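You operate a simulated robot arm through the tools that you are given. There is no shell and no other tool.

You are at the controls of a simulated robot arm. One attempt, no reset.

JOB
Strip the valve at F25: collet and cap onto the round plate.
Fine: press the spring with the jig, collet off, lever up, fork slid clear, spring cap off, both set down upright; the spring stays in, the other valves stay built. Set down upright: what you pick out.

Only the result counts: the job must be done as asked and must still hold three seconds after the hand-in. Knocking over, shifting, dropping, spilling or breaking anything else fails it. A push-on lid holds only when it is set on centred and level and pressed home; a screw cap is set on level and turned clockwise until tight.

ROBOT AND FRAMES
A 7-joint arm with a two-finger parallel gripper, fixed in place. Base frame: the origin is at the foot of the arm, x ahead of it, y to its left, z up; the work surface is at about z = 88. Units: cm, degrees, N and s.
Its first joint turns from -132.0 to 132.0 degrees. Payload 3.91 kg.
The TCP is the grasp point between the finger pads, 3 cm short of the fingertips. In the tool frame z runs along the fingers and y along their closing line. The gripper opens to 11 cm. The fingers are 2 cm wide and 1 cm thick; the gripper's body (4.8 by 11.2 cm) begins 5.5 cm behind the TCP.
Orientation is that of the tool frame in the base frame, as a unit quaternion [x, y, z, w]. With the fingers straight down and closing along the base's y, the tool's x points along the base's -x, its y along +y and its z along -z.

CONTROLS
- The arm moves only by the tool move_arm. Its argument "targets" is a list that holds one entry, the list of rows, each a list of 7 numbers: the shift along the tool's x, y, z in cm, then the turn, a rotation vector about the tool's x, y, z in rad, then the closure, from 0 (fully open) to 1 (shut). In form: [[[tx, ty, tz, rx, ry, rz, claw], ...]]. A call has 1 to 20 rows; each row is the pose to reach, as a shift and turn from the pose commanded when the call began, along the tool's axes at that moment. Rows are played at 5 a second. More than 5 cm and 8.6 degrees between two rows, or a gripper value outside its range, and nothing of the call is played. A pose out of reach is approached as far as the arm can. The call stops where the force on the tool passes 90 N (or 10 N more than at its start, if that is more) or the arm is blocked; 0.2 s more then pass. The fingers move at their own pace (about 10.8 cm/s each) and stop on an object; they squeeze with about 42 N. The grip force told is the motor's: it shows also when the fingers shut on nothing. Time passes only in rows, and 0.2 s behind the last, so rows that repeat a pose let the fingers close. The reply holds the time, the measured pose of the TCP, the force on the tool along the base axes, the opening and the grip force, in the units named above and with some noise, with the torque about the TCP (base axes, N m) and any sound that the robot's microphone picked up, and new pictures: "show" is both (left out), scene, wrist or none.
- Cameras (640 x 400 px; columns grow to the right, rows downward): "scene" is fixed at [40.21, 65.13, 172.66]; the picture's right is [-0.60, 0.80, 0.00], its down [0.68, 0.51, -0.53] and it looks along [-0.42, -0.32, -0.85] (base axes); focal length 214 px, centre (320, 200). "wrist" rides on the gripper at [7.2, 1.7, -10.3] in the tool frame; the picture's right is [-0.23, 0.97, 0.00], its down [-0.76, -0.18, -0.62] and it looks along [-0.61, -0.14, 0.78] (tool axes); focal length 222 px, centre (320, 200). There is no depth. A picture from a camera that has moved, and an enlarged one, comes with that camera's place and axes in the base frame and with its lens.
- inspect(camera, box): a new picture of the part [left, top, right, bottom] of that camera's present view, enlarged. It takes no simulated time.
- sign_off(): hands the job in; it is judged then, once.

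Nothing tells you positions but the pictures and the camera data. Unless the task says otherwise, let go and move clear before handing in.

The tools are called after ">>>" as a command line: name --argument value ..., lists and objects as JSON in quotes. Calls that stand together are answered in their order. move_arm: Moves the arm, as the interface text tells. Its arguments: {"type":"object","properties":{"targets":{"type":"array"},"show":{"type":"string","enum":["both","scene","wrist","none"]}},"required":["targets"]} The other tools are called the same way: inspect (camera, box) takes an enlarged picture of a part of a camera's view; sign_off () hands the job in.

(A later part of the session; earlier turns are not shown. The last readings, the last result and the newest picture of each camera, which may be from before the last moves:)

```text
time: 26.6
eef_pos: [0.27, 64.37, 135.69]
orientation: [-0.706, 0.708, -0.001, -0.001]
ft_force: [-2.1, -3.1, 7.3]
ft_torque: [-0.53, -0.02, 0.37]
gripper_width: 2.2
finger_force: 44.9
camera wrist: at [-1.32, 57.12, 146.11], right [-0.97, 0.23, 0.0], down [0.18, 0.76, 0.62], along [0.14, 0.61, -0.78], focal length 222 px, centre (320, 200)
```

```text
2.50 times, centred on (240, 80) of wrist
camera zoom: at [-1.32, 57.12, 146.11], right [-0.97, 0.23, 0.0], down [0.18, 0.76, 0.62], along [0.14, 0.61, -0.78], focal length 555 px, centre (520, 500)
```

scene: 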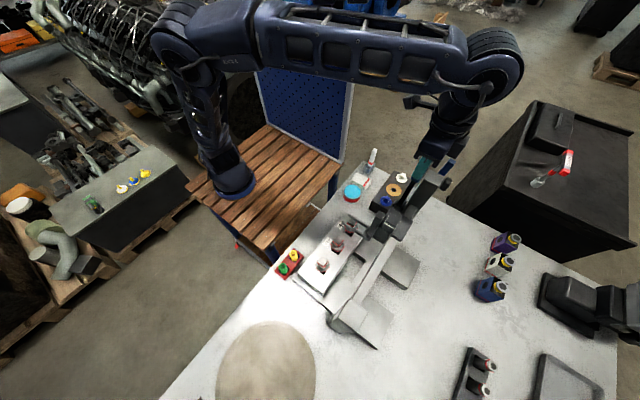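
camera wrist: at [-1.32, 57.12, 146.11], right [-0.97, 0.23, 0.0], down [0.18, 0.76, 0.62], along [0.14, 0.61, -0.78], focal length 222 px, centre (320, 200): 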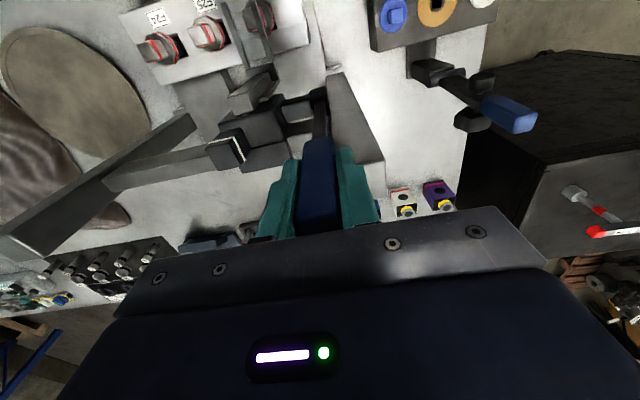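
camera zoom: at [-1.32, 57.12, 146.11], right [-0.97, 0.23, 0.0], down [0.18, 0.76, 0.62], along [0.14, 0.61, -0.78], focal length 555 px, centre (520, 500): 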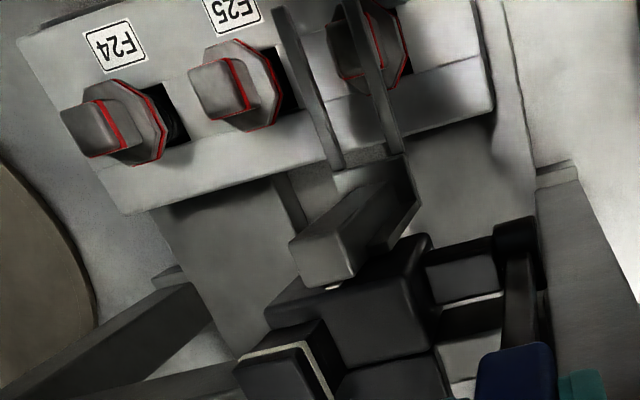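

The carriage slides freely with the lever. I'll continue to about 7.9 cm in total, toward F25.

>>> move_arm --targets '[[[0, -0.6, 0, 0, 0, 0, 1], [0, -1.2, 0, 0, 0, 0, 1], [0, -1.8, 0, 0, 0, 0, 1], [0, -2.4, 0, 0, 0, 0, 1], [0, -3.0, 0, 0, 0, 0, 1], [0, -3.6, 0, 0, 0, 0, 1], [0, -4.2, 0, 0, 0, 0, 1], [0, -4.8, 0, 0, 0, 0, 1], [0, -5.4, 0, 0, 0, 0, 1], [0, -6.0, 0, 0, 0, 0, 1], [0, -6.5, 0, 0, 0, 0, 1], [0, -6.9, 0, 0, 0, 0, 1], [0, -6.9, 0, 0, 0, 0, 1]]]'

>>> inspect --camera "wrist" --box '[120, 0, 360, 160]'

>>> inspect --camera "scene" --box '[300, 190, 420, 290]'

```text
time: 29.4
eef_pos: [7.21, 64.38, 135.61]
orientation: [-0.706, 0.708, 0.0, -0.001]
ft_force: [3.0, -4.9, 8.3]
ft_torque: [-0.86, 0.02, 0.26]
gripper_width: 2.2
finger_force: 44.8
camera wrist: at [5.61, 57.11, 146.11], right [-0.97, 0.23, 0.0], down [0.18, 0.76, 0.62], along [0.14, 0.61, -0.78], focal length 222 px, centre (320, 200)
```

scene: 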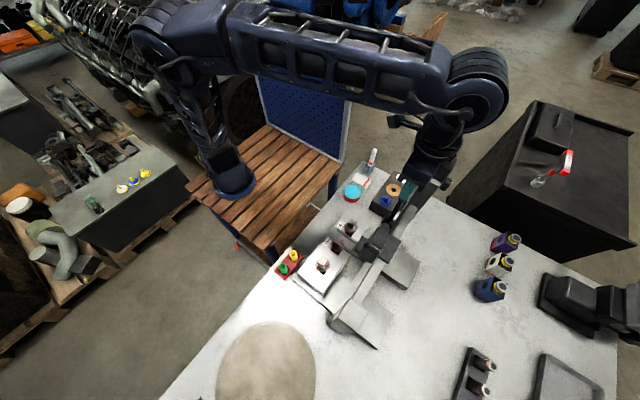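
wrist: 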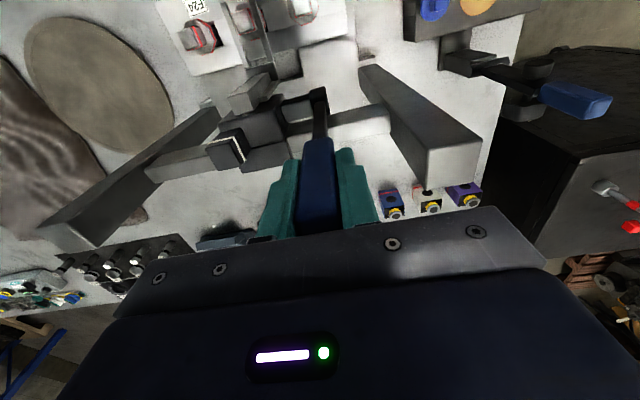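

```text
2.50 times, centred on (240, 80) of wrist
camera zoom: at [5.61, 57.11, 146.11], right [-0.97, 0.23, 0.0], down [0.18, 0.76, 0.62], along [0.14, 0.61, -0.78], focal length 555 px, centre (520, 500)
```

zoom: 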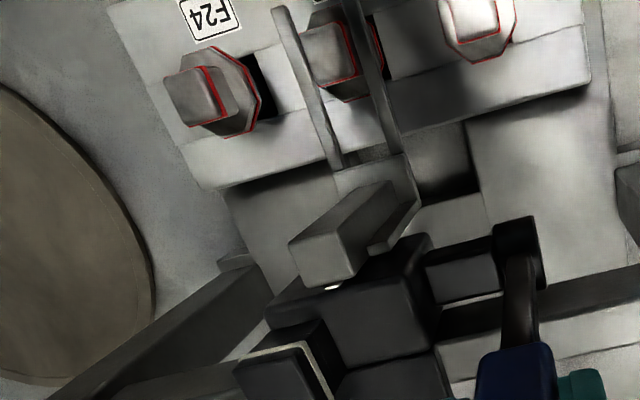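

```text
4.00 times, centred on (360, 240) of scene
camera zoom: at [40.21, 65.13, 172.66], right [-0.6, 0.8, 0.0], down [0.68, 0.51, -0.53], along [-0.42, -0.32, -0.85], focal length 858 px, centre (160, 40)
```

zoom: 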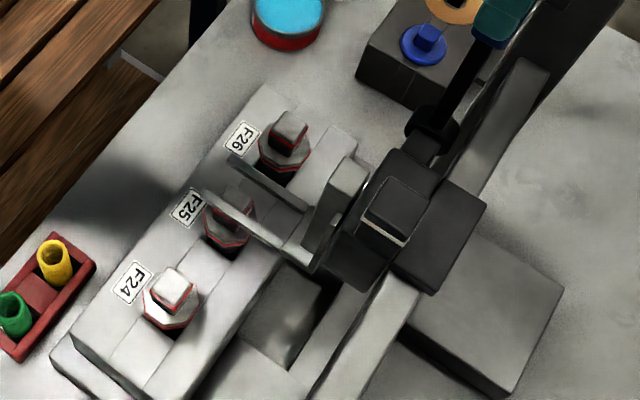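

The fork is now over F25. I'll enlarge both views to judge how well the prongs are centred on the collet.

>>> inspect --camera "wrist" --box '[215, 0, 315, 70]'

>>> inspect --camera "scene" --box '[330, 205, 400, 260]'

```text
5.71 times, centred on (265, 35) of wrist
camera zoom: at [5.61, 57.11, 146.11], right [-0.97, 0.23, 0.0], down [0.18, 0.76, 0.62], along [0.14, 0.61, -0.78], focal length 1269 px, centre (634, 1143)
```

zoom: 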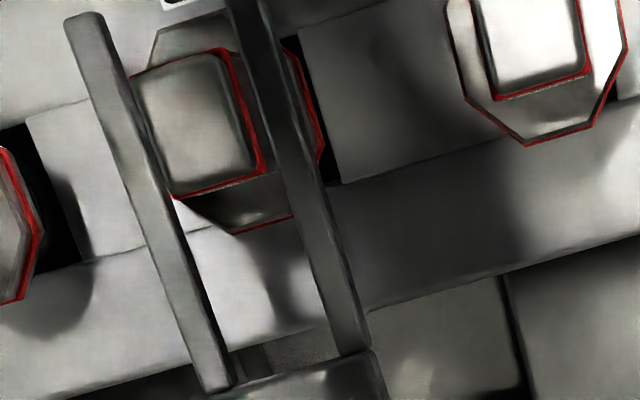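

```text
7.27 times, centred on (365, 232) of scene
camera zoom: at [40.21, 65.13, 172.66], right [-0.6, 0.8, 0.0], down [0.68, 0.51, -0.53], along [-0.42, -0.32, -0.85], focal length 1560 px, centre (-7, -36)
```

zoom: 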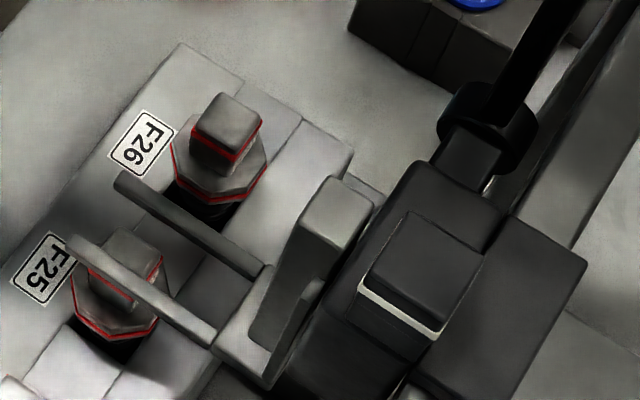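

The prongs look centred to within about 0.2 cm, but the clearance is only about 0.3 cm a side. I'll release the lever and look straight down over F25 to align accurately.

>>> move_arm --targets '[[[0, 0, 0, 0, 0, 0, 0.4], [0, 0, 0, 0, 0, 0, 0.4], [0, 0, -4, 0, 0, 0, 0.4], [0, 0, -8, 0, 0, 0, 0.4], [0, 0, -11, 0, 0, 0, 0.4], [3, -2.5, -11, 0, 0, 0, 0.4], [6, -5, -11, 0, 0, 0, 0.4], [9, -7.5, -9, 0, 0, 0, 0.4], [12, -10, -6, 0, 0, 0, 0.4], [12.4, -10, -2, 0, 0, 0, 0.4], [12.4, -10, 1, 0, 0, 0, 0.4], [12.4, -10, 1, 0, 0, 0, 0.4]]]'

>>> inspect --camera "wrist" --box '[250, 30, 410, 150]'

```text
time: 32.0
eef_pos: [17.16, 52.06, 134.72]
orientation: [-0.706, 0.708, -0.001, -0.001]
ft_force: [-0.5, 0.2, 0.4]
ft_torque: [-0.02, -0.03, 0.01]
gripper_width: 6.58
finger_force: 0.1
camera wrist: at [15.49, 44.78, 145.11], right [-0.97, 0.23, 0.0], down [0.18, 0.76, 0.62], along [0.14, 0.61, -0.78], focal length 222 px, centre (320, 200)
```

scene: 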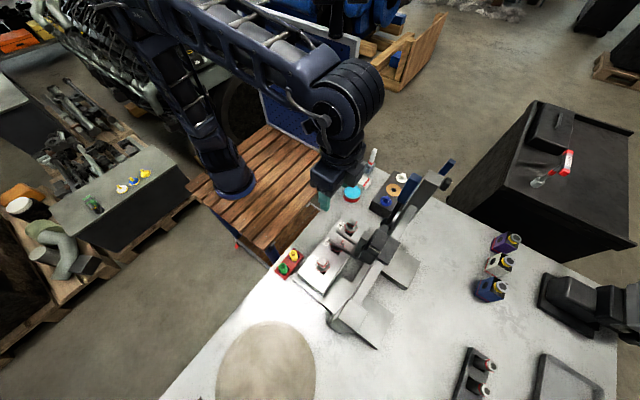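
wrist: 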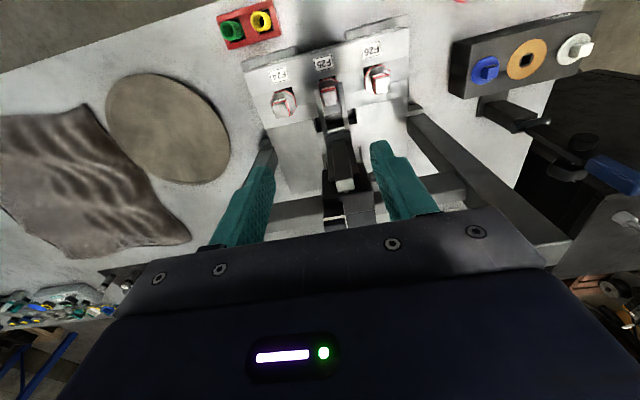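

```text
3.33 times, centred on (330, 90) of wrist
camera zoom: at [15.49, 44.78, 145.11], right [-0.97, 0.23, 0.0], down [0.18, 0.76, 0.62], along [0.14, 0.61, -0.78], focal length 740 px, centre (287, 567)
```

zoom: 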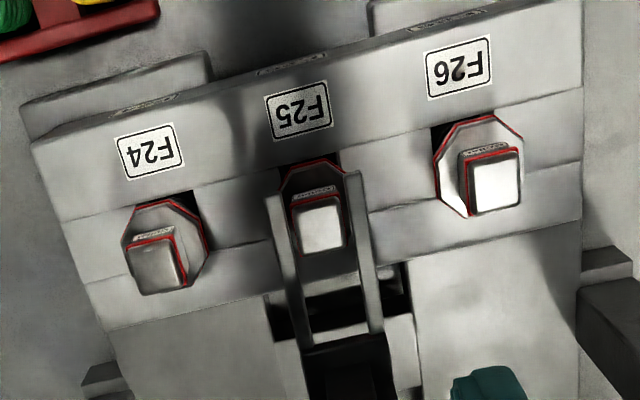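

>>> inspect --camera "wrist" --box '[305, 70, 365, 125]'

>>> inspect --camera "scene" --box '[320, 150, 460, 260]'

```text
7.27 times, centred on (335, 98) of wrist
camera zoom: at [15.49, 44.78, 145.11], right [-0.97, 0.23, 0.0], down [0.18, 0.76, 0.62], along [0.14, 0.61, -0.78], focal length 1615 px, centre (211, 946)
```

zoom: 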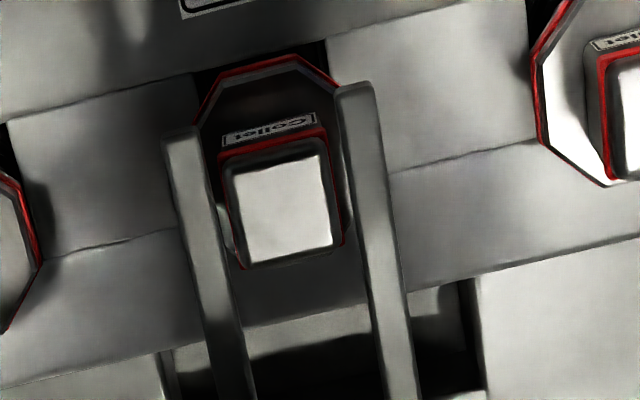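

```text
3.64 times, centred on (390, 205) of scene
camera zoom: at [40.21, 65.13, 172.66], right [-0.6, 0.8, 0.0], down [0.68, 0.51, -0.53], along [-0.42, -0.32, -0.85], focal length 780 px, centre (66, 182)
```

zoom: 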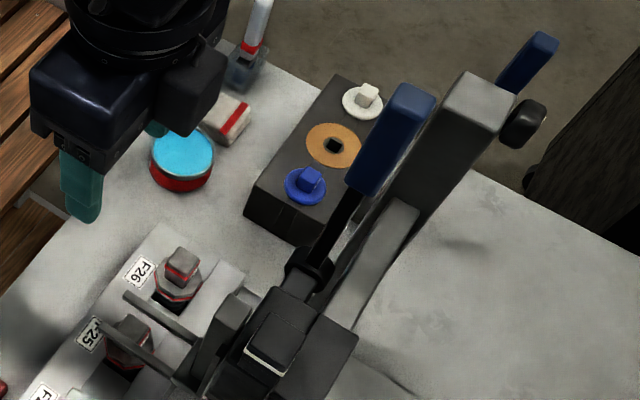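

The fork is aligned with F25 to within about 0.05 cm, and the collet top is at about (16.0, 54.6, 106.5). I'll now bring the closed fingers behind the lever, on its +y side, to pull it toward -y.

>>> move_arm --targets '[[[0, 0, -3.5, 0, 0, 0, 0.6], [0, 0, -7, 0, 0, 0, 1], [0, 0, -10.3, 0, 0, 0, 1], [-3.4, 2, -10.3, 0, 0, 0, 1], [-6.8, 4, -10.3, 0, 0, 0, 1], [-10.2, 6, -10.3, 0, 0, 0, 1], [-13.5, 8, -10.3, 0, 0, 0, 1], [-16.9, 9.96, -10.3, 0, 0, 0, 1], [-16.9, 9.96, -7.3, 0, 0, 0, 1], [-16.9, 9.96, -4.5, 0, 0, 0, 1], [-16.9, 9.96, -1.8, 0, 0, 0, 1]]]'

```text
time: 34.4
eef_pos: [7.11, 68.71, 136.5]
orientation: [-0.706, 0.708, 0.0, 0.0]
ft_force: [-0.3, -1.1, -0.1]
ft_torque: [0.01, 0.01, 0.0]
gripper_width: 0.0
finger_force: 37.8
camera wrist: at [5.54, 61.65, 146.91], right [-0.97, 0.23, 0.0], down [0.18, 0.76, 0.62], along [0.14, 0.61, -0.78], focal length 222 px, centre (320, 200)
```

scene: 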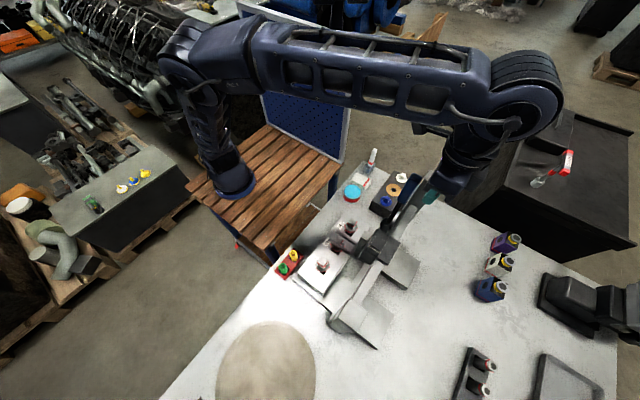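
wrist: 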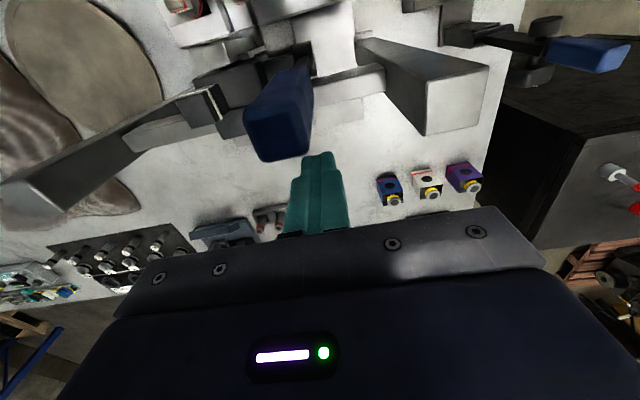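

>>> inspect --camera "wrist" --box '[200, 20, 400, 220]'

>>> inspect --camera "scene" --box '[330, 150, 470, 260]'

```text
2.00 times, centred on (300, 120) of wrist
camera zoom: at [5.54, 61.65, 146.91], right [-0.97, 0.23, 0.0], down [0.18, 0.76, 0.62], along [0.14, 0.61, -0.78], focal length 444 px, centre (360, 360)
```

zoom: 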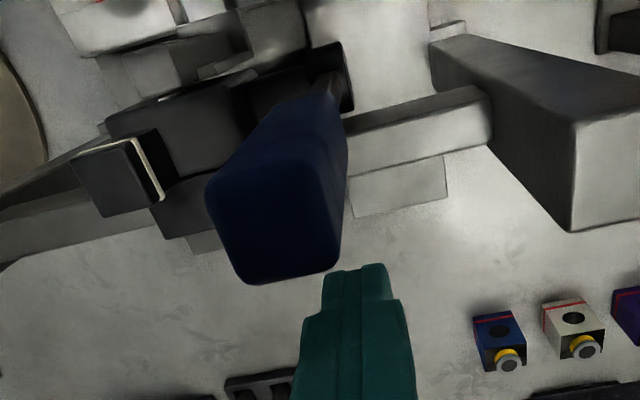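

```text
3.64 times, centred on (400, 205) of scene
camera zoom: at [40.21, 65.13, 172.66], right [-0.6, 0.8, 0.0], down [0.68, 0.51, -0.53], along [-0.42, -0.32, -0.85], focal length 780 px, centre (29, 182)
```

zoom: 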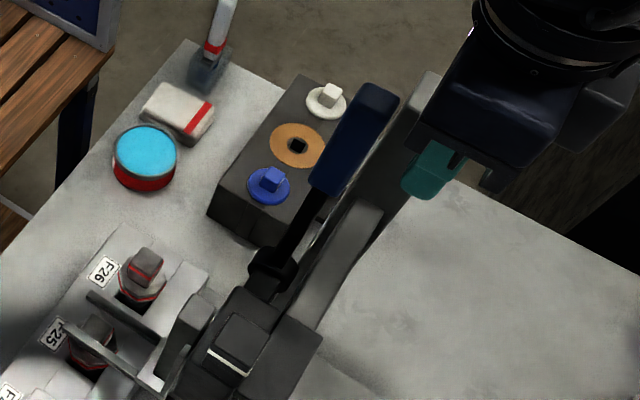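

The lever is still upright and the fingers are behind it. I'll move toward -y gently and feel for the lever's resistance.

>>> move_arm --targets '[[[0.6, -0.2, 0, 0, 0, 0, 1], [1.2, -0.3, 0, 0, 0, 0, 1], [1.8, -0.3, 0, 0, 0, 0, 1], [2.4, -0.3, 0, 0, 0, 0, 1], [3.0, -0.3, 0, 0, 0, 0, 1], [3.5, -0.3, 0, 0, 0, 0, 1], [4.0, -0.3, 0, 0, 0, 0, 1]]]'

>>> inspect --camera "wrist" --box '[200, 0, 400, 220]'

```text
time: 36.0
eef_pos: [7.5, 64.9, 136.47]
orientation: [-0.706, 0.708, 0.0, 0.0]
ft_force: [0.3, -0.4, 0.5]
ft_torque: [0.0, 0.02, 0.02]
gripper_width: 0.0
finger_force: 38.2
camera wrist: at [5.94, 57.62, 146.89], right [-0.97, 0.23, 0.0], down [0.18, 0.76, 0.62], along [0.14, 0.6, -0.78], focal length 222 px, centre (320, 200)
```

scene: 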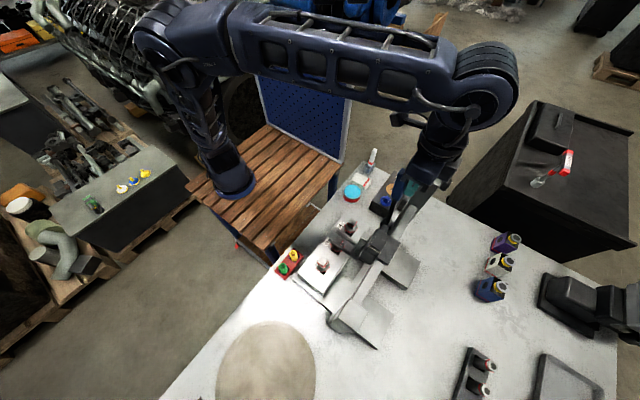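
wrist: 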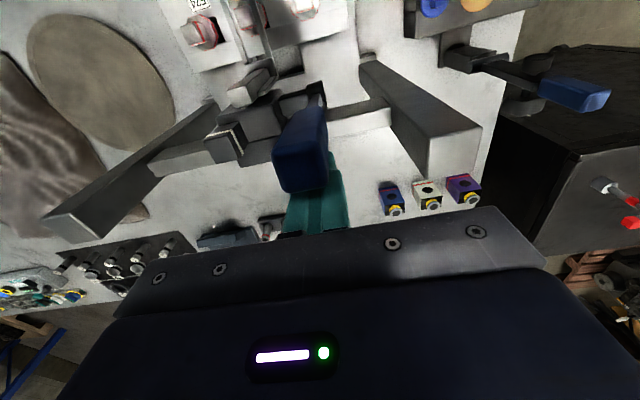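

```text
1.82 times, centred on (300, 110) of wrist
camera zoom: at [5.94, 57.62, 146.89], right [-0.97, 0.23, 0.0], down [0.18, 0.76, 0.62], along [0.14, 0.6, -0.78], focal length 404 px, centre (356, 364)
```

zoom: 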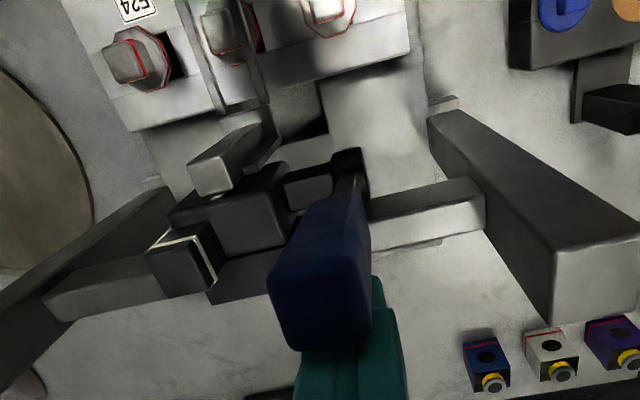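

The lever yields freely toward -y. I'll continue along its arc to about 45°, then check the fork.

>>> move_arm --targets '[[[0.9, -0.2, 0.4, 0, 0, 0, 1], [1.8, -0.2, 0.85, 0, 0, 0, 1], [2.7, -0.2, 1.3, 0, 0, 0, 1], [3.6, -0.2, 1.8, 0, 0, 0, 1], [4.5, -0.2, 2.3, 0, 0, 0, 1], [5.4, -0.2, 2.9, 0, 0, 0, 1], [6.2, -0.2, 3.5, 0, 0, 0, 1], [6.9, -0.2, 4.2, 0, 0, 0, 1], [7.6, -0.2, 4.9, 0, 0, 0, 1], [8.2, -0.2, 5.6, 0, 0, 0, 1], [8.8, -0.2, 6.36, 0, 0, 0, 1]]]'

>>> inspect --camera "scene" --box '[320, 150, 460, 260]'

```text
time: 38.4
eef_pos: [7.74, 56.08, 129.86]
orientation: [-0.706, 0.708, -0.001, -0.001]
ft_force: [-0.5, -0.1, 1.2]
ft_torque: [-0.01, 0.01, 0.01]
gripper_width: 0.0
finger_force: 37.6
camera wrist: at [6.07, 48.85, 140.46], right [-0.97, 0.23, 0.0], down [0.18, 0.76, 0.62], along [0.14, 0.6, -0.78], focal length 222 px, centre (320, 200)
```

scene: 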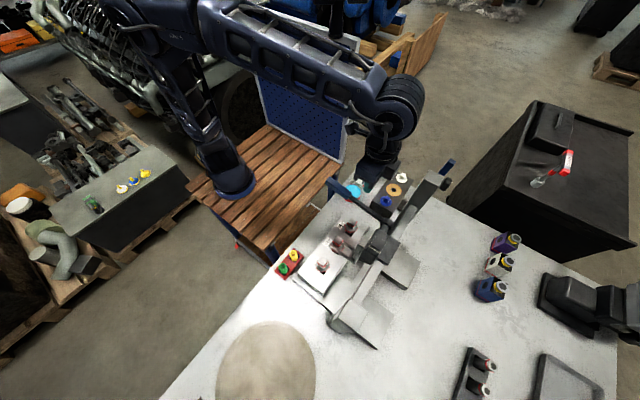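
wrist: 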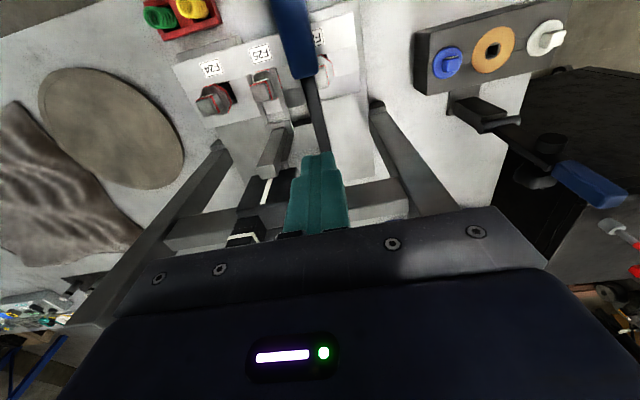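

```text
3.64 times, centred on (390, 205) of scene
camera zoom: at [40.21, 65.13, 172.66], right [-0.6, 0.8, 0.0], down [0.68, 0.51, -0.53], along [-0.42, -0.32, -0.85], focal length 780 px, centre (66, 182)
```

zoom: 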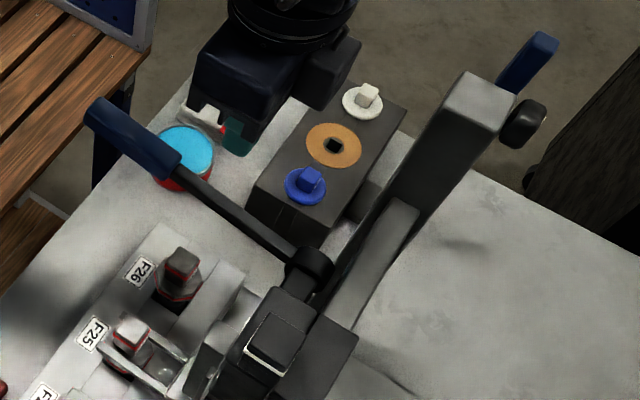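

The lever swung ahead under its own weight and the fork has come down onto F25's cap. I'll bring the fingertips down on the lever and press it on along the arc, watching the force.

>>> move_arm --targets '[[[0.8, 0, 1.0, 0, 0, 0, 1], [1.56, 0, 2.0, 0, 0, 0, 1], [1.56, 0, 2.9, 0, 0, 0, 1], [1.9, 0, 3.5, 0, 0, 0, 1], [2.2, 0, 4.1, 0, 0, 0, 1], [2.5, 0, 4.7, 0, 0, 0, 1]]]'

>>> inspect --camera "scene" --box '[320, 150, 460, 260]'

```text
time: 39.8
eef_pos: [7.65, 53.58, 125.44]
orientation: [-0.707, 0.707, -0.001, 0.0]
ft_force: [-0.2, -0.2, 0.5]
ft_torque: [0.0, 0.0, 0.02]
gripper_width: 0.0
finger_force: 37.8
camera wrist: at [6.04, 46.36, 135.84], right [-0.97, 0.23, 0.0], down [0.18, 0.76, 0.62], along [0.14, 0.61, -0.78], focal length 222 px, centre (320, 200)
```

scene: 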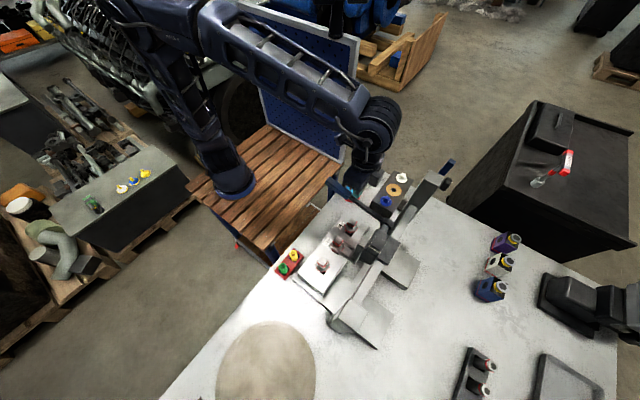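
wrist: 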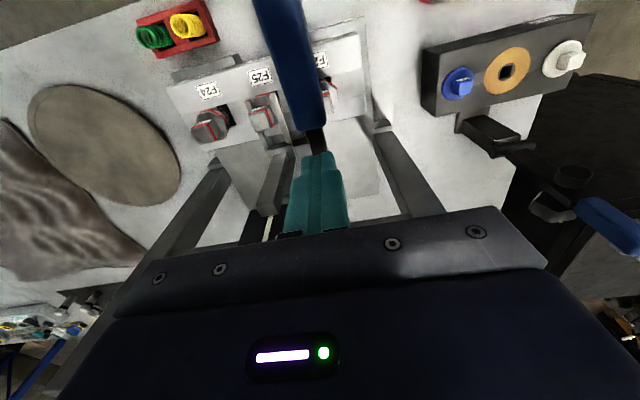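

```text
3.64 times, centred on (390, 205) of scene
camera zoom: at [40.21, 65.13, 172.66], right [-0.6, 0.8, 0.0], down [0.68, 0.51, -0.53], along [-0.42, -0.32, -0.85], focal length 780 px, centre (66, 182)
```

zoom: 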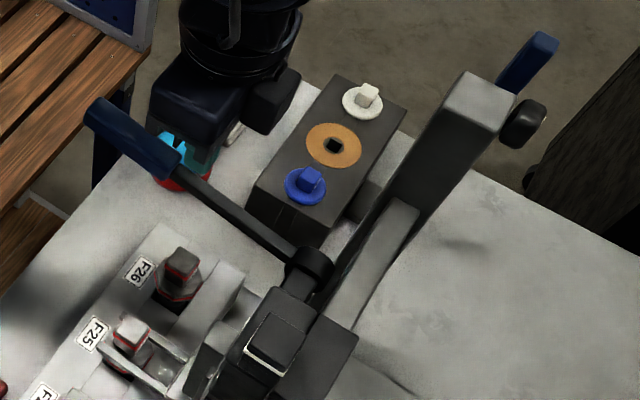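

>>> inspect --camera "wrist" --box '[200, 0, 400, 180]'

>>> inspect --camera "scene" --box '[325, 160, 415, 240]'

```text
2.22 times, centred on (300, 90) of wrist
camera zoom: at [6.04, 46.36, 135.84], right [-0.97, 0.23, 0.0], down [0.18, 0.76, 0.62], along [0.14, 0.61, -0.78], focal length 494 px, centre (364, 444)
```

zoom: 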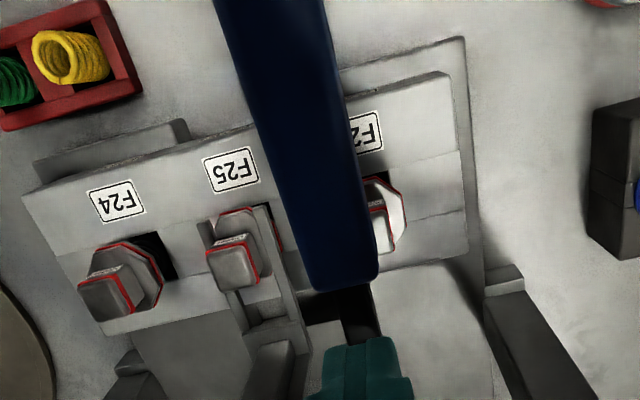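

```text
5.00 times, centred on (370, 200) of scene
camera zoom: at [40.21, 65.13, 172.66], right [-0.6, 0.8, 0.0], down [0.68, 0.51, -0.53], along [-0.42, -0.32, -0.85], focal length 1072 px, centre (70, 200)
```

zoom: 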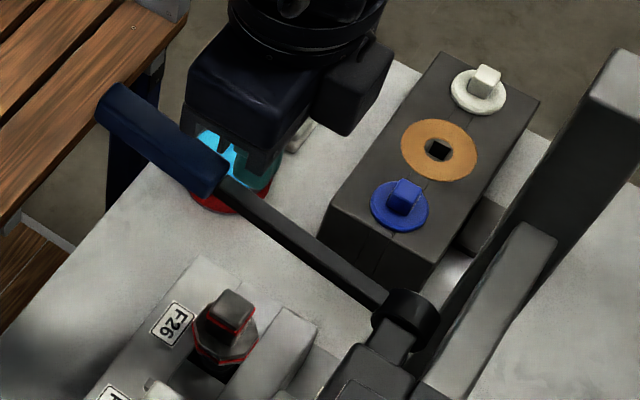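

Correcting my reading, the lever is already about 81° down: hub near (8, 64.3, 118), tip near (8, 43.5, 121). I'll check the state of the fork and cap at F25.

>>> inspect --camera "wrist" --box '[180, 80, 300, 160]'

>>> inspect --camera "scene" --box '[300, 200, 400, 280]'

```text
5.00 times, centred on (240, 120) of wrist
camera zoom: at [6.04, 46.36, 135.84], right [-0.97, 0.23, 0.0], down [0.18, 0.76, 0.62], along [0.14, 0.61, -0.78], focal length 1111 px, centre (720, 600)
```

zoom: 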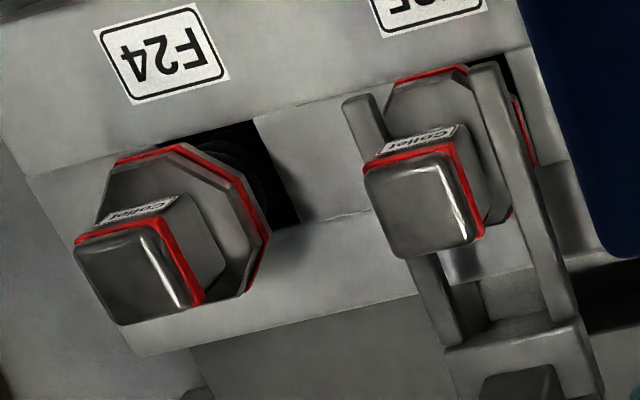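

```text
5.00 times, centred on (350, 240) of scene
camera zoom: at [40.21, 65.13, 172.66], right [-0.6, 0.8, 0.0], down [0.68, 0.51, -0.53], along [-0.42, -0.32, -0.85], focal length 1072 px, centre (170, 0)
```

zoom: 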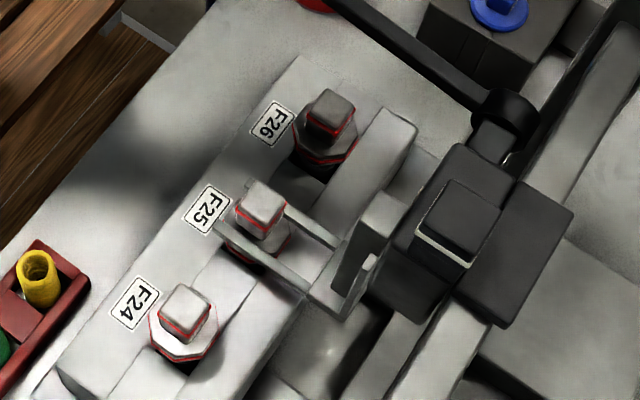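

The prongs are down on F25's cap with the collet standing clear between them. I'll press on the lever to see whether it travels further.

>>> move_arm --targets '[[[0, 0, 0.5, 0, 0, 0, 1], [0, 0, 1.0, 0, 0, 0, 1], [0, 0, 1.4, 0, 0, 0, 1], [0, 0, 1.8, 0, 0, 0, 1], [0, 0, 2.1, 0, 0, 0, 1], [0, 0, 2.4, 0, 0, 0, 1]]]'

```text
time: 41.2
eef_pos: [7.76, 53.65, 123.17]
orientation: [-0.706, 0.708, 0.001, 0.001]
ft_force: [3.8, -1.7, 27.6]
ft_torque: [-0.32, -0.09, 0.23]
gripper_width: 0.0
finger_force: 37.5
camera wrist: at [6.08, 46.28, 133.6], right [-0.97, 0.23, 0.0], down [0.18, 0.76, 0.62], along [0.14, 0.61, -0.78], focal length 222 px, centre (320, 200)
```

scene: 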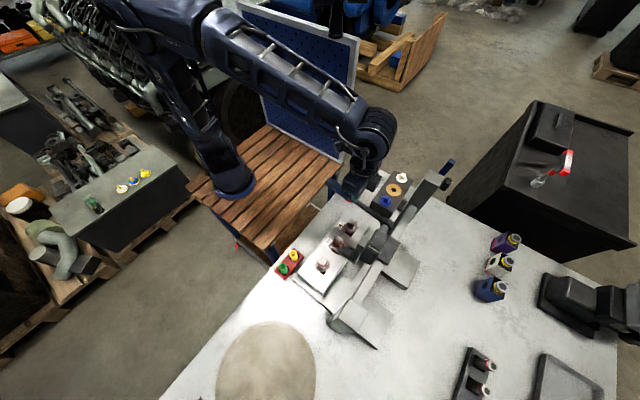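
wrist: 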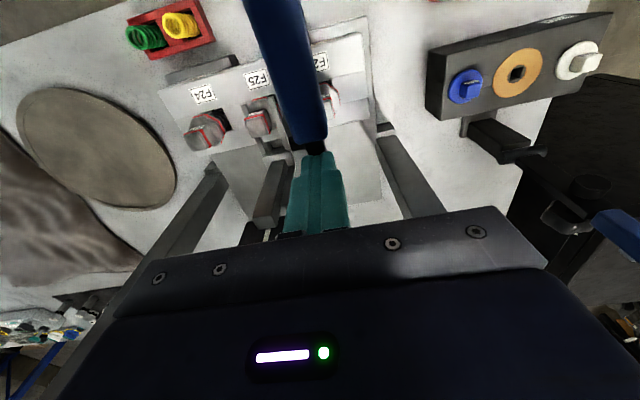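

>>> move_arm --targets '[[[0, 0, 0.3, 0, 0, 0, 1], [0, 0, 0.6, 0, 0, 0, 1], [0, 0, 0.6, 0, 0, 0, 1]]]' --show "none"

>>> inspect --camera "wrist" --box '[180, 80, 300, 160]'

>>> inspect --camera "scene" --box '[325, 160, 415, 240]'

```text
time: 41.8
eef_pos: [7.6, 53.73, 123.23]
orientation: [-0.706, 0.708, 0.003, 0.003]
ft_force: [1.0, 2.9, 11.8]
ft_torque: [-0.04, -0.03, 0.05]
gripper_width: 0.0
finger_force: 38.0
stopped in row 2: the force on the tool passed its limit at 100 N (the readings are from after the stop); the commanded pose is now the measured one
```

```text
5.00 times, centred on (240, 120) of wrist
camera zoom: at [6.03, 46.38, 133.52], right [-0.97, 0.23, 0.0], down [0.18, 0.76, 0.63], along [0.14, 0.61, -0.78], focal length 1111 px, centre (720, 600)
```

zoom: 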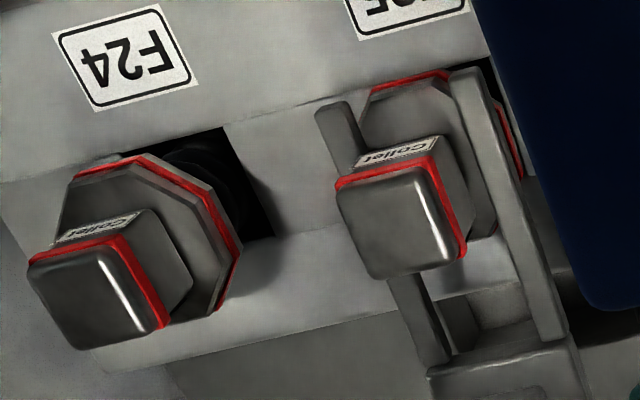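

```text
5.00 times, centred on (370, 200) of scene
camera zoom: at [40.21, 65.13, 172.66], right [-0.6, 0.8, 0.0], down [0.68, 0.51, -0.53], along [-0.42, -0.32, -0.85], focal length 1072 px, centre (70, 200)
```

zoom: 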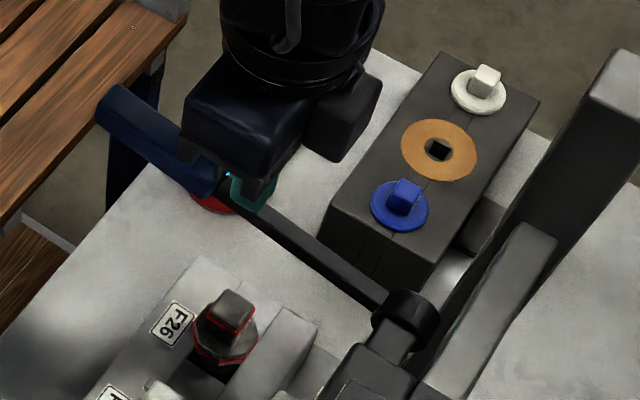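

The lever hit a hard stop (force limit), so it is fully down and holding by itself. The cap is pressed well below F25's collet. I'll lift clear and hover over the collet with the fingers half open.

>>> move_arm --targets '[[[0, 0, -3, 0, 0, 0, 1], [0, 0, -6, 0, 0, 0, 1], [-0.4, -4.2, -6, 0, 0, 0, 0.55], [-0.87, -8.4, -6, 0, 0, 0, 0.55], [-0.87, -8.4, -2, 0, 0, 0, 0.55], [-0.87, -8.4, 1.2, 0, 0, 0, 0.55], [-0.87, -8.4, 1.2, 0, 0, 0, 0.55]]]'

>>> inspect --camera "wrist" --box '[240, 50, 400, 200]'

>>> inspect --camera "scene" --box '[300, 180, 420, 280]'

```text
time: 43.4
eef_pos: [16.02, 54.59, 121.78]
orientation: [-0.706, 0.708, 0.001, 0.003]
ft_force: [-0.5, -0.1, 0.4]
ft_torque: [0.01, 0.06, 0.0]
gripper_width: 4.96
finger_force: 0.1
camera wrist: at [14.41, 47.23, 132.28], right [-0.97, 0.23, 0.0], down [0.18, 0.76, 0.63], along [0.14, 0.61, -0.78], focal length 222 px, centre (320, 200)
```

scene: 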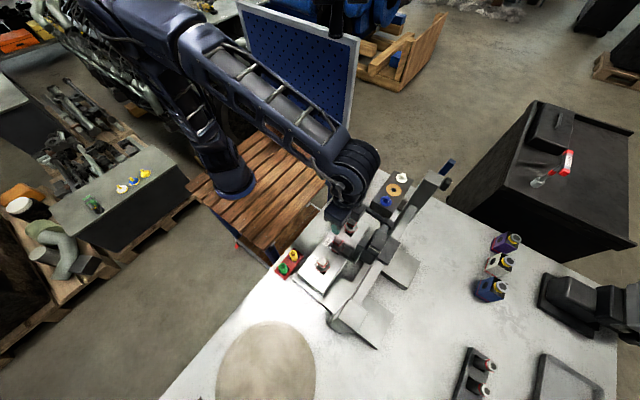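
wrist: 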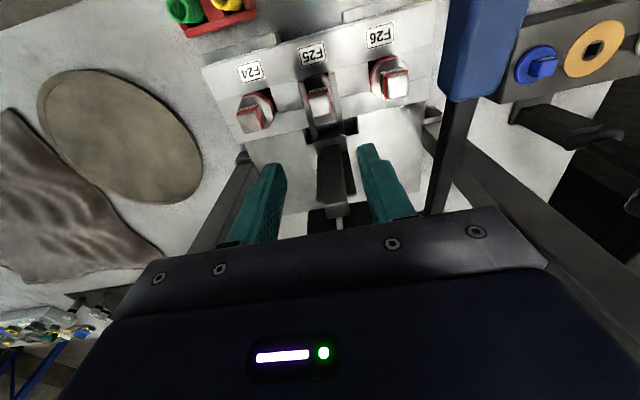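

```text
2.67 times, centred on (320, 125) of wrist
camera zoom: at [14.41, 47.23, 132.28], right [-0.97, 0.23, 0.0], down [0.18, 0.76, 0.63], along [0.14, 0.61, -0.78], focal length 592 px, centre (320, 400)
```

zoom: 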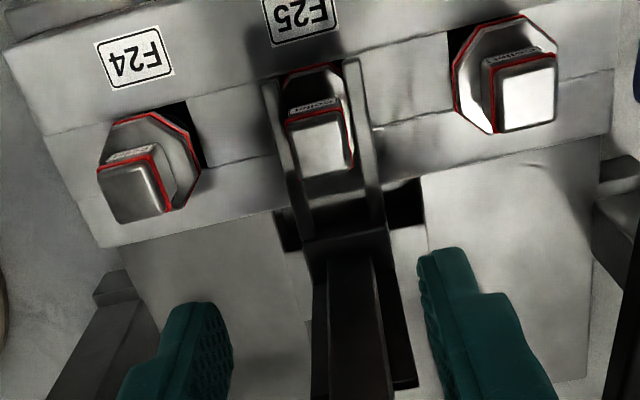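

```text
4.00 times, centred on (360, 230) of scene
camera zoom: at [40.21, 65.13, 172.66], right [-0.6, 0.8, 0.0], down [0.68, 0.51, -0.53], along [-0.42, -0.32, -0.85], focal length 858 px, centre (160, 80)
```

zoom: 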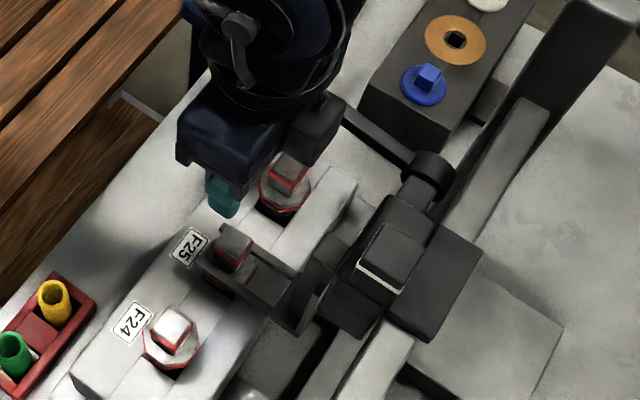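

The collet is on the tool axis, with its top at z ≈ 105–106. I'll lower part way and check fingertip heights against the prongs.

>>> move_arm --targets '[[[0, 0, 3, 0, -0.003, 0, 0.55], [0, 0, 6, 0, -0.003, 0, 0.55], [0, 0, 9, 0, -0.003, 0, 0.55], [0, 0, 11, 0, -0.003, 0, 0.55], [0, 0, 11, 0, -0.003, 0, 0.55]]]'

>>> inspect --camera "wrist" --box '[240, 70, 400, 220]'

>>> inspect --camera "scene" --box '[300, 200, 400, 280]'

```text
time: 44.5
eef_pos: [15.97, 54.74, 110.86]
orientation: [-0.706, 0.708, 0.003, 0.005]
ft_force: [0.0, 0.7, 0.1]
ft_torque: [0.0, 0.01, 0.03]
gripper_width: 4.95
finger_force: 0.0
camera wrist: at [14.39, 47.34, 121.27], right [-0.97, 0.23, 0.0], down [0.18, 0.75, 0.63], along [0.14, 0.61, -0.78], focal length 222 px, centre (320, 200)
```

scene: 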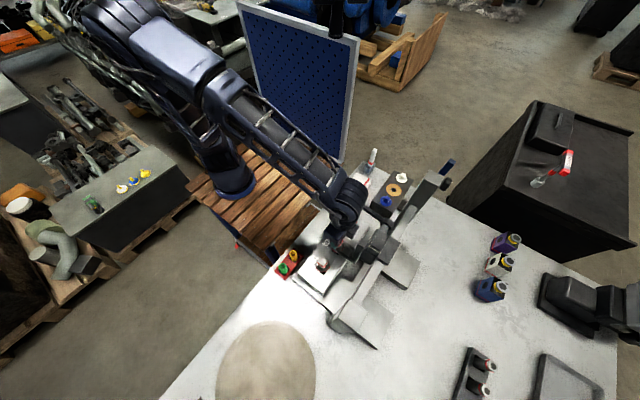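
wrist: 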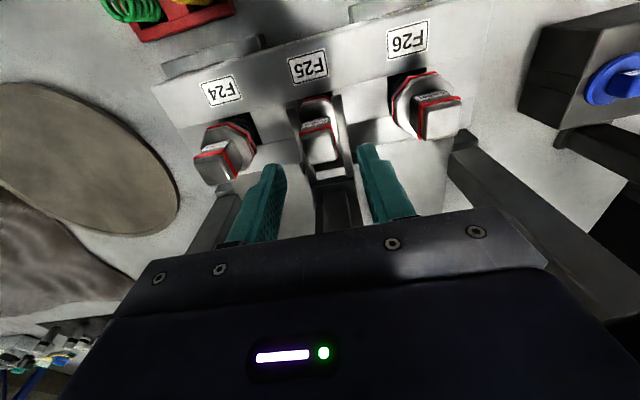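

```text
2.67 times, centred on (320, 145) of wrist
camera zoom: at [14.39, 47.34, 121.27], right [-0.97, 0.23, 0.0], down [0.18, 0.75, 0.63], along [0.14, 0.61, -0.78], focal length 592 px, centre (320, 347)
```

zoom: 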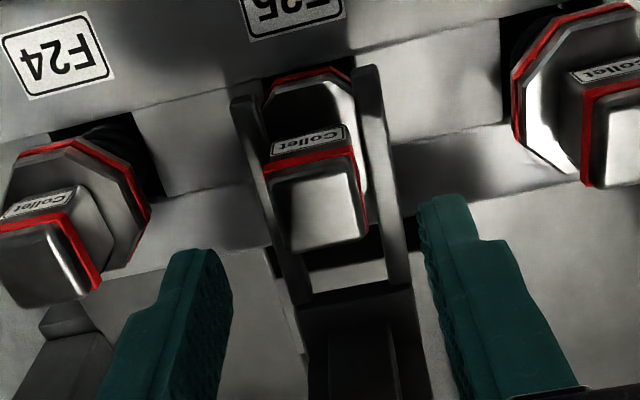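

```text
5.00 times, centred on (350, 240) of scene
camera zoom: at [40.21, 65.13, 172.66], right [-0.6, 0.8, 0.0], down [0.68, 0.51, -0.53], along [-0.42, -0.32, -0.85], focal length 1072 px, centre (170, 0)
```

zoom: 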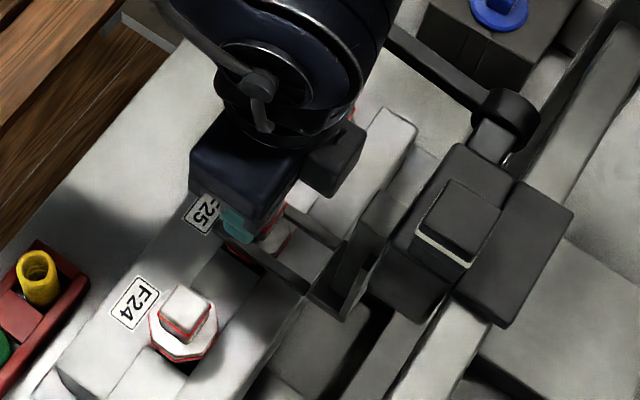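

The collet top is at z ≈ 105.8, and I judge the prongs to be more than 1 cm lower. I'll narrow the fingers to 3.3 cm and descend in small steps, feeling for contact.

>>> move_arm --targets '[[[0, 0, 0, 0, 0, 0, 0.7], [0, 0, 0.8, 0, 0, 0, 0.7], [0, 0, 1.6, 0, 0, 0, 0.7], [0, 0, 2.2, 0, 0, 0, 0.7], [0, 0, 2.6, 0, 0, 0, 0.7], [0, 0, 2.6, 0, 0, 0, 0.7]]]' --show "wrist"

>>> inspect --camera "wrist" --box '[240, 90, 400, 220]'

```text
time: 46.0
eef_pos: [16.09, 54.65, 108.36]
orientation: [-0.706, 0.708, 0.003, 0.004]
ft_force: [-0.3, -0.6, -0.4]
ft_torque: [0.0, 0.02, 0.01]
gripper_width: 3.3
finger_force: 0.1
camera wrist: at [14.43, 47.33, 118.68], right [-0.97, 0.23, 0.0], down [0.18, 0.75, 0.63], along [0.14, 0.61, -0.78], focal length 222 px, centre (320, 200)
```

wrist: 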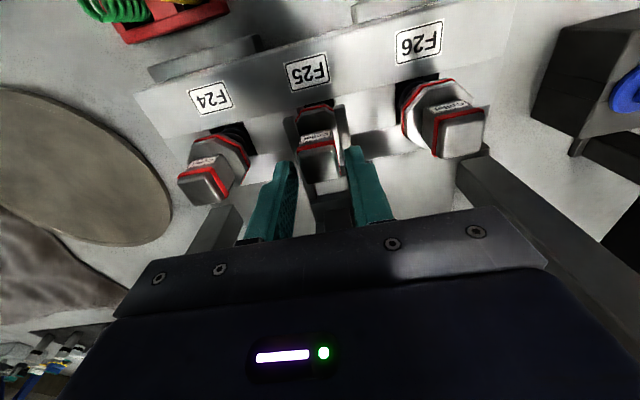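

```text
3.08 times, centred on (320, 155) of wrist
camera zoom: at [14.43, 47.33, 118.68], right [-0.97, 0.23, 0.0], down [0.18, 0.75, 0.63], along [0.14, 0.61, -0.78], focal length 684 px, centre (320, 338)
```

zoom: 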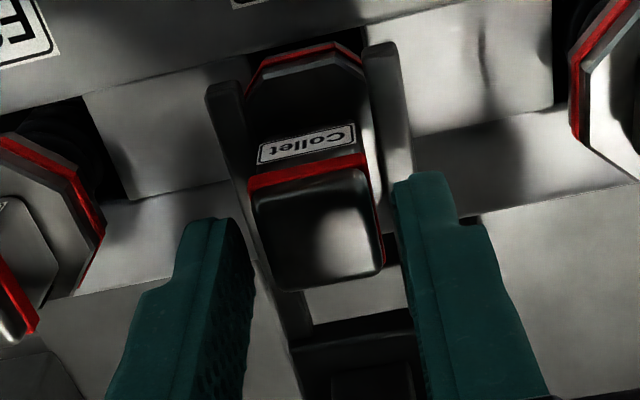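

>>> move_arm --targets '[[[0, 0, 0.25, 0, 0, 0, 0.7], [0, 0, 0.5, 0, 0, 0, 0.7], [0, 0, 0.75, 0, 0, 0, 0.7], [0, 0, 1.0, 0, 0, 0, 0.7], [0, 0, 1.0, 0, 0, 0, 0.7]]]' --show "wrist"

>>> inspect --camera "wrist" --box '[240, 90, 400, 220]'

```text
time: 47.1
eef_pos: [16.13, 54.66, 107.31]
orientation: [-0.706, 0.708, 0.002, 0.004]
ft_force: [-0.5, -0.2, -0.9]
ft_torque: [0.0, -0.02, 0.01]
gripper_width: 3.29
finger_force: 0.2
camera wrist: at [14.45, 47.31, 117.64], right [-0.97, 0.23, 0.0], down [0.18, 0.75, 0.63], along [0.14, 0.61, -0.78], focal length 222 px, centre (320, 200)
```

wrist: 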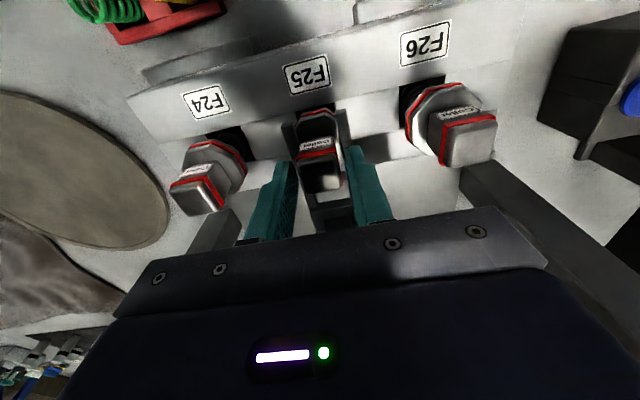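

```text
3.08 times, centred on (320, 155) of wrist
camera zoom: at [14.45, 47.31, 117.64], right [-0.97, 0.23, 0.0], down [0.18, 0.75, 0.63], along [0.14, 0.61, -0.78], focal length 684 px, centre (320, 338)
```

zoom: 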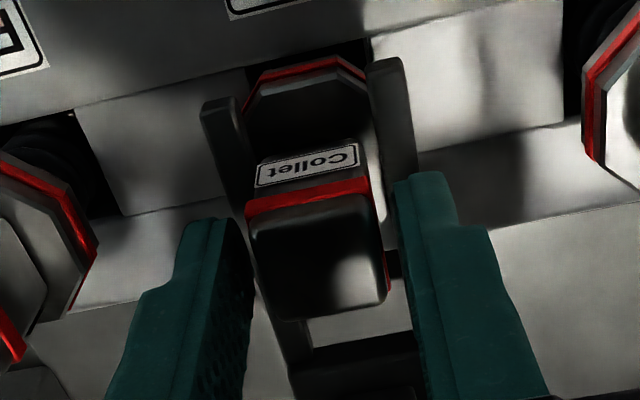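

No contact yet with the tips at z = 104.3, so I'll go a little lower for more overlap.

>>> move_arm --targets '[[[0, 0, 0.2, 0, 0, 0, 0.7], [0, 0, 0.4, 0, 0, 0, 0.7], [0, 0, 0.6, 0, 0, 0, 0.7], [0, 0, 0.6, 0, 0, 0, 0.7]]]' --show "wrist"

>>> inspect --camera "wrist" --box '[240, 90, 400, 220]'

```text
time: 48.1
eef_pos: [16.06, 54.73, 106.89]
orientation: [0.707, -0.707, -0.004, -0.004]
ft_force: [0.6, -0.3, 0.1]
ft_torque: [0.0, -0.04, 0.0]
gripper_width: 3.27
finger_force: 0.0
camera wrist: at [14.45, 47.33, 117.02], right [-0.97, 0.23, 0.0], down [0.18, 0.75, 0.63], along [0.14, 0.61, -0.78], focal length 222 px, centre (320, 200)
```

wrist: 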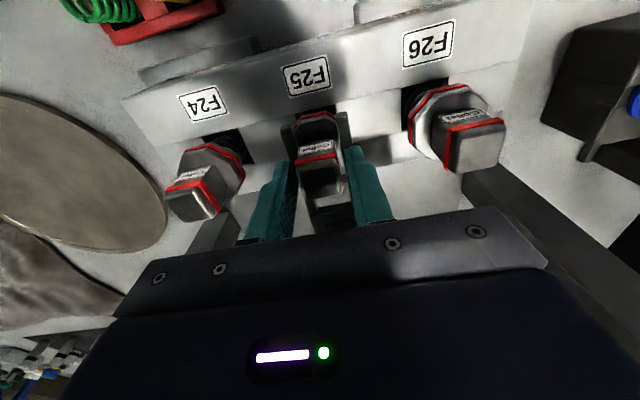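

```text
3.08 times, centred on (320, 155) of wrist
camera zoom: at [14.45, 47.33, 117.02], right [-0.97, 0.23, 0.0], down [0.18, 0.75, 0.63], along [0.14, 0.61, -0.78], focal length 684 px, centre (320, 338)
```

zoom: 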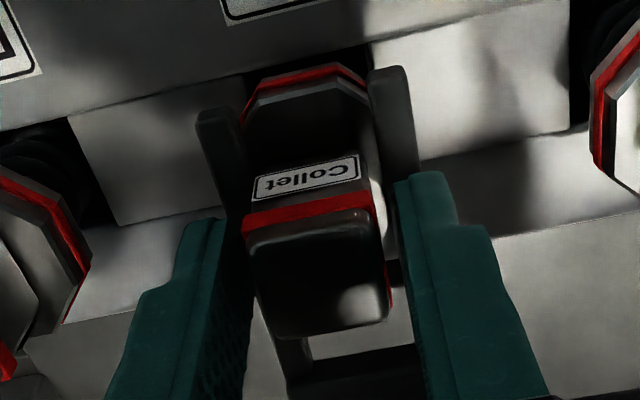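

The fingertips overlap the collet by about 1.9 cm with no contact on the prongs. I'll close on it.

>>> move_arm --targets '[[[0, 0, 0, 0, 0, 0, 0.8], [0, 0, 0, 0, 0, 0, 1], [0, 0, 0, 0, 0, 0, 1], [0, 0, 0, 0, 0, 0, 1]]]' --show "wrist"

>>> inspect --camera "wrist" --box '[240, 90, 400, 220]'

```text
time: 49.1
eef_pos: [16.02, 54.71, 106.73]
orientation: [-0.706, 0.708, 0.003, 0.004]
ft_force: [1.4, 0.7, -0.2]
ft_torque: [0.0, -0.02, 0.04]
gripper_width: 2.37
finger_force: 41.6
camera wrist: at [14.45, 47.33, 117.03], right [-0.97, 0.23, 0.0], down [0.18, 0.75, 0.63], along [0.14, 0.61, -0.78], focal length 222 px, centre (320, 200)
```

wrist: 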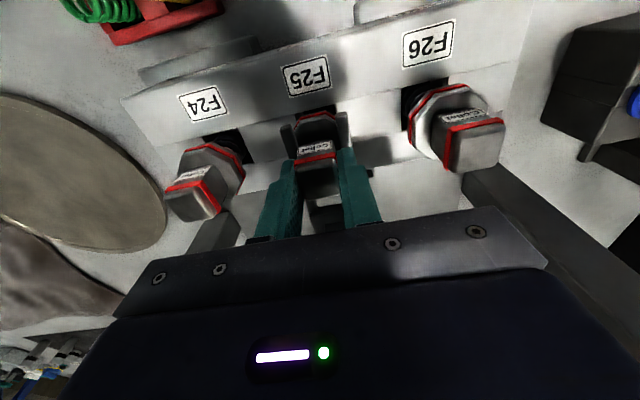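

```text
3.08 times, centred on (320, 155) of wrist
camera zoom: at [14.45, 47.33, 117.03], right [-0.97, 0.23, 0.0], down [0.18, 0.75, 0.63], along [0.14, 0.61, -0.78], focal length 684 px, centre (320, 338)
```

zoom: 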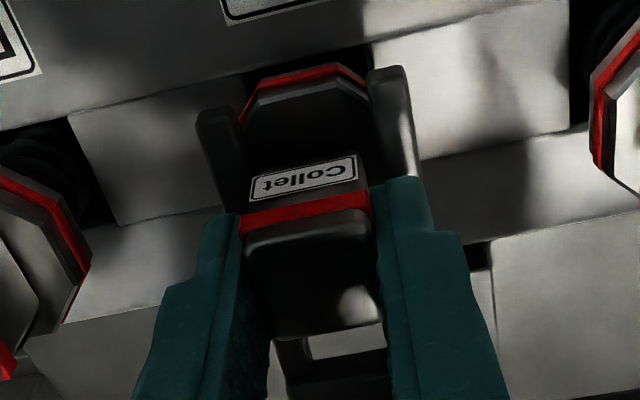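

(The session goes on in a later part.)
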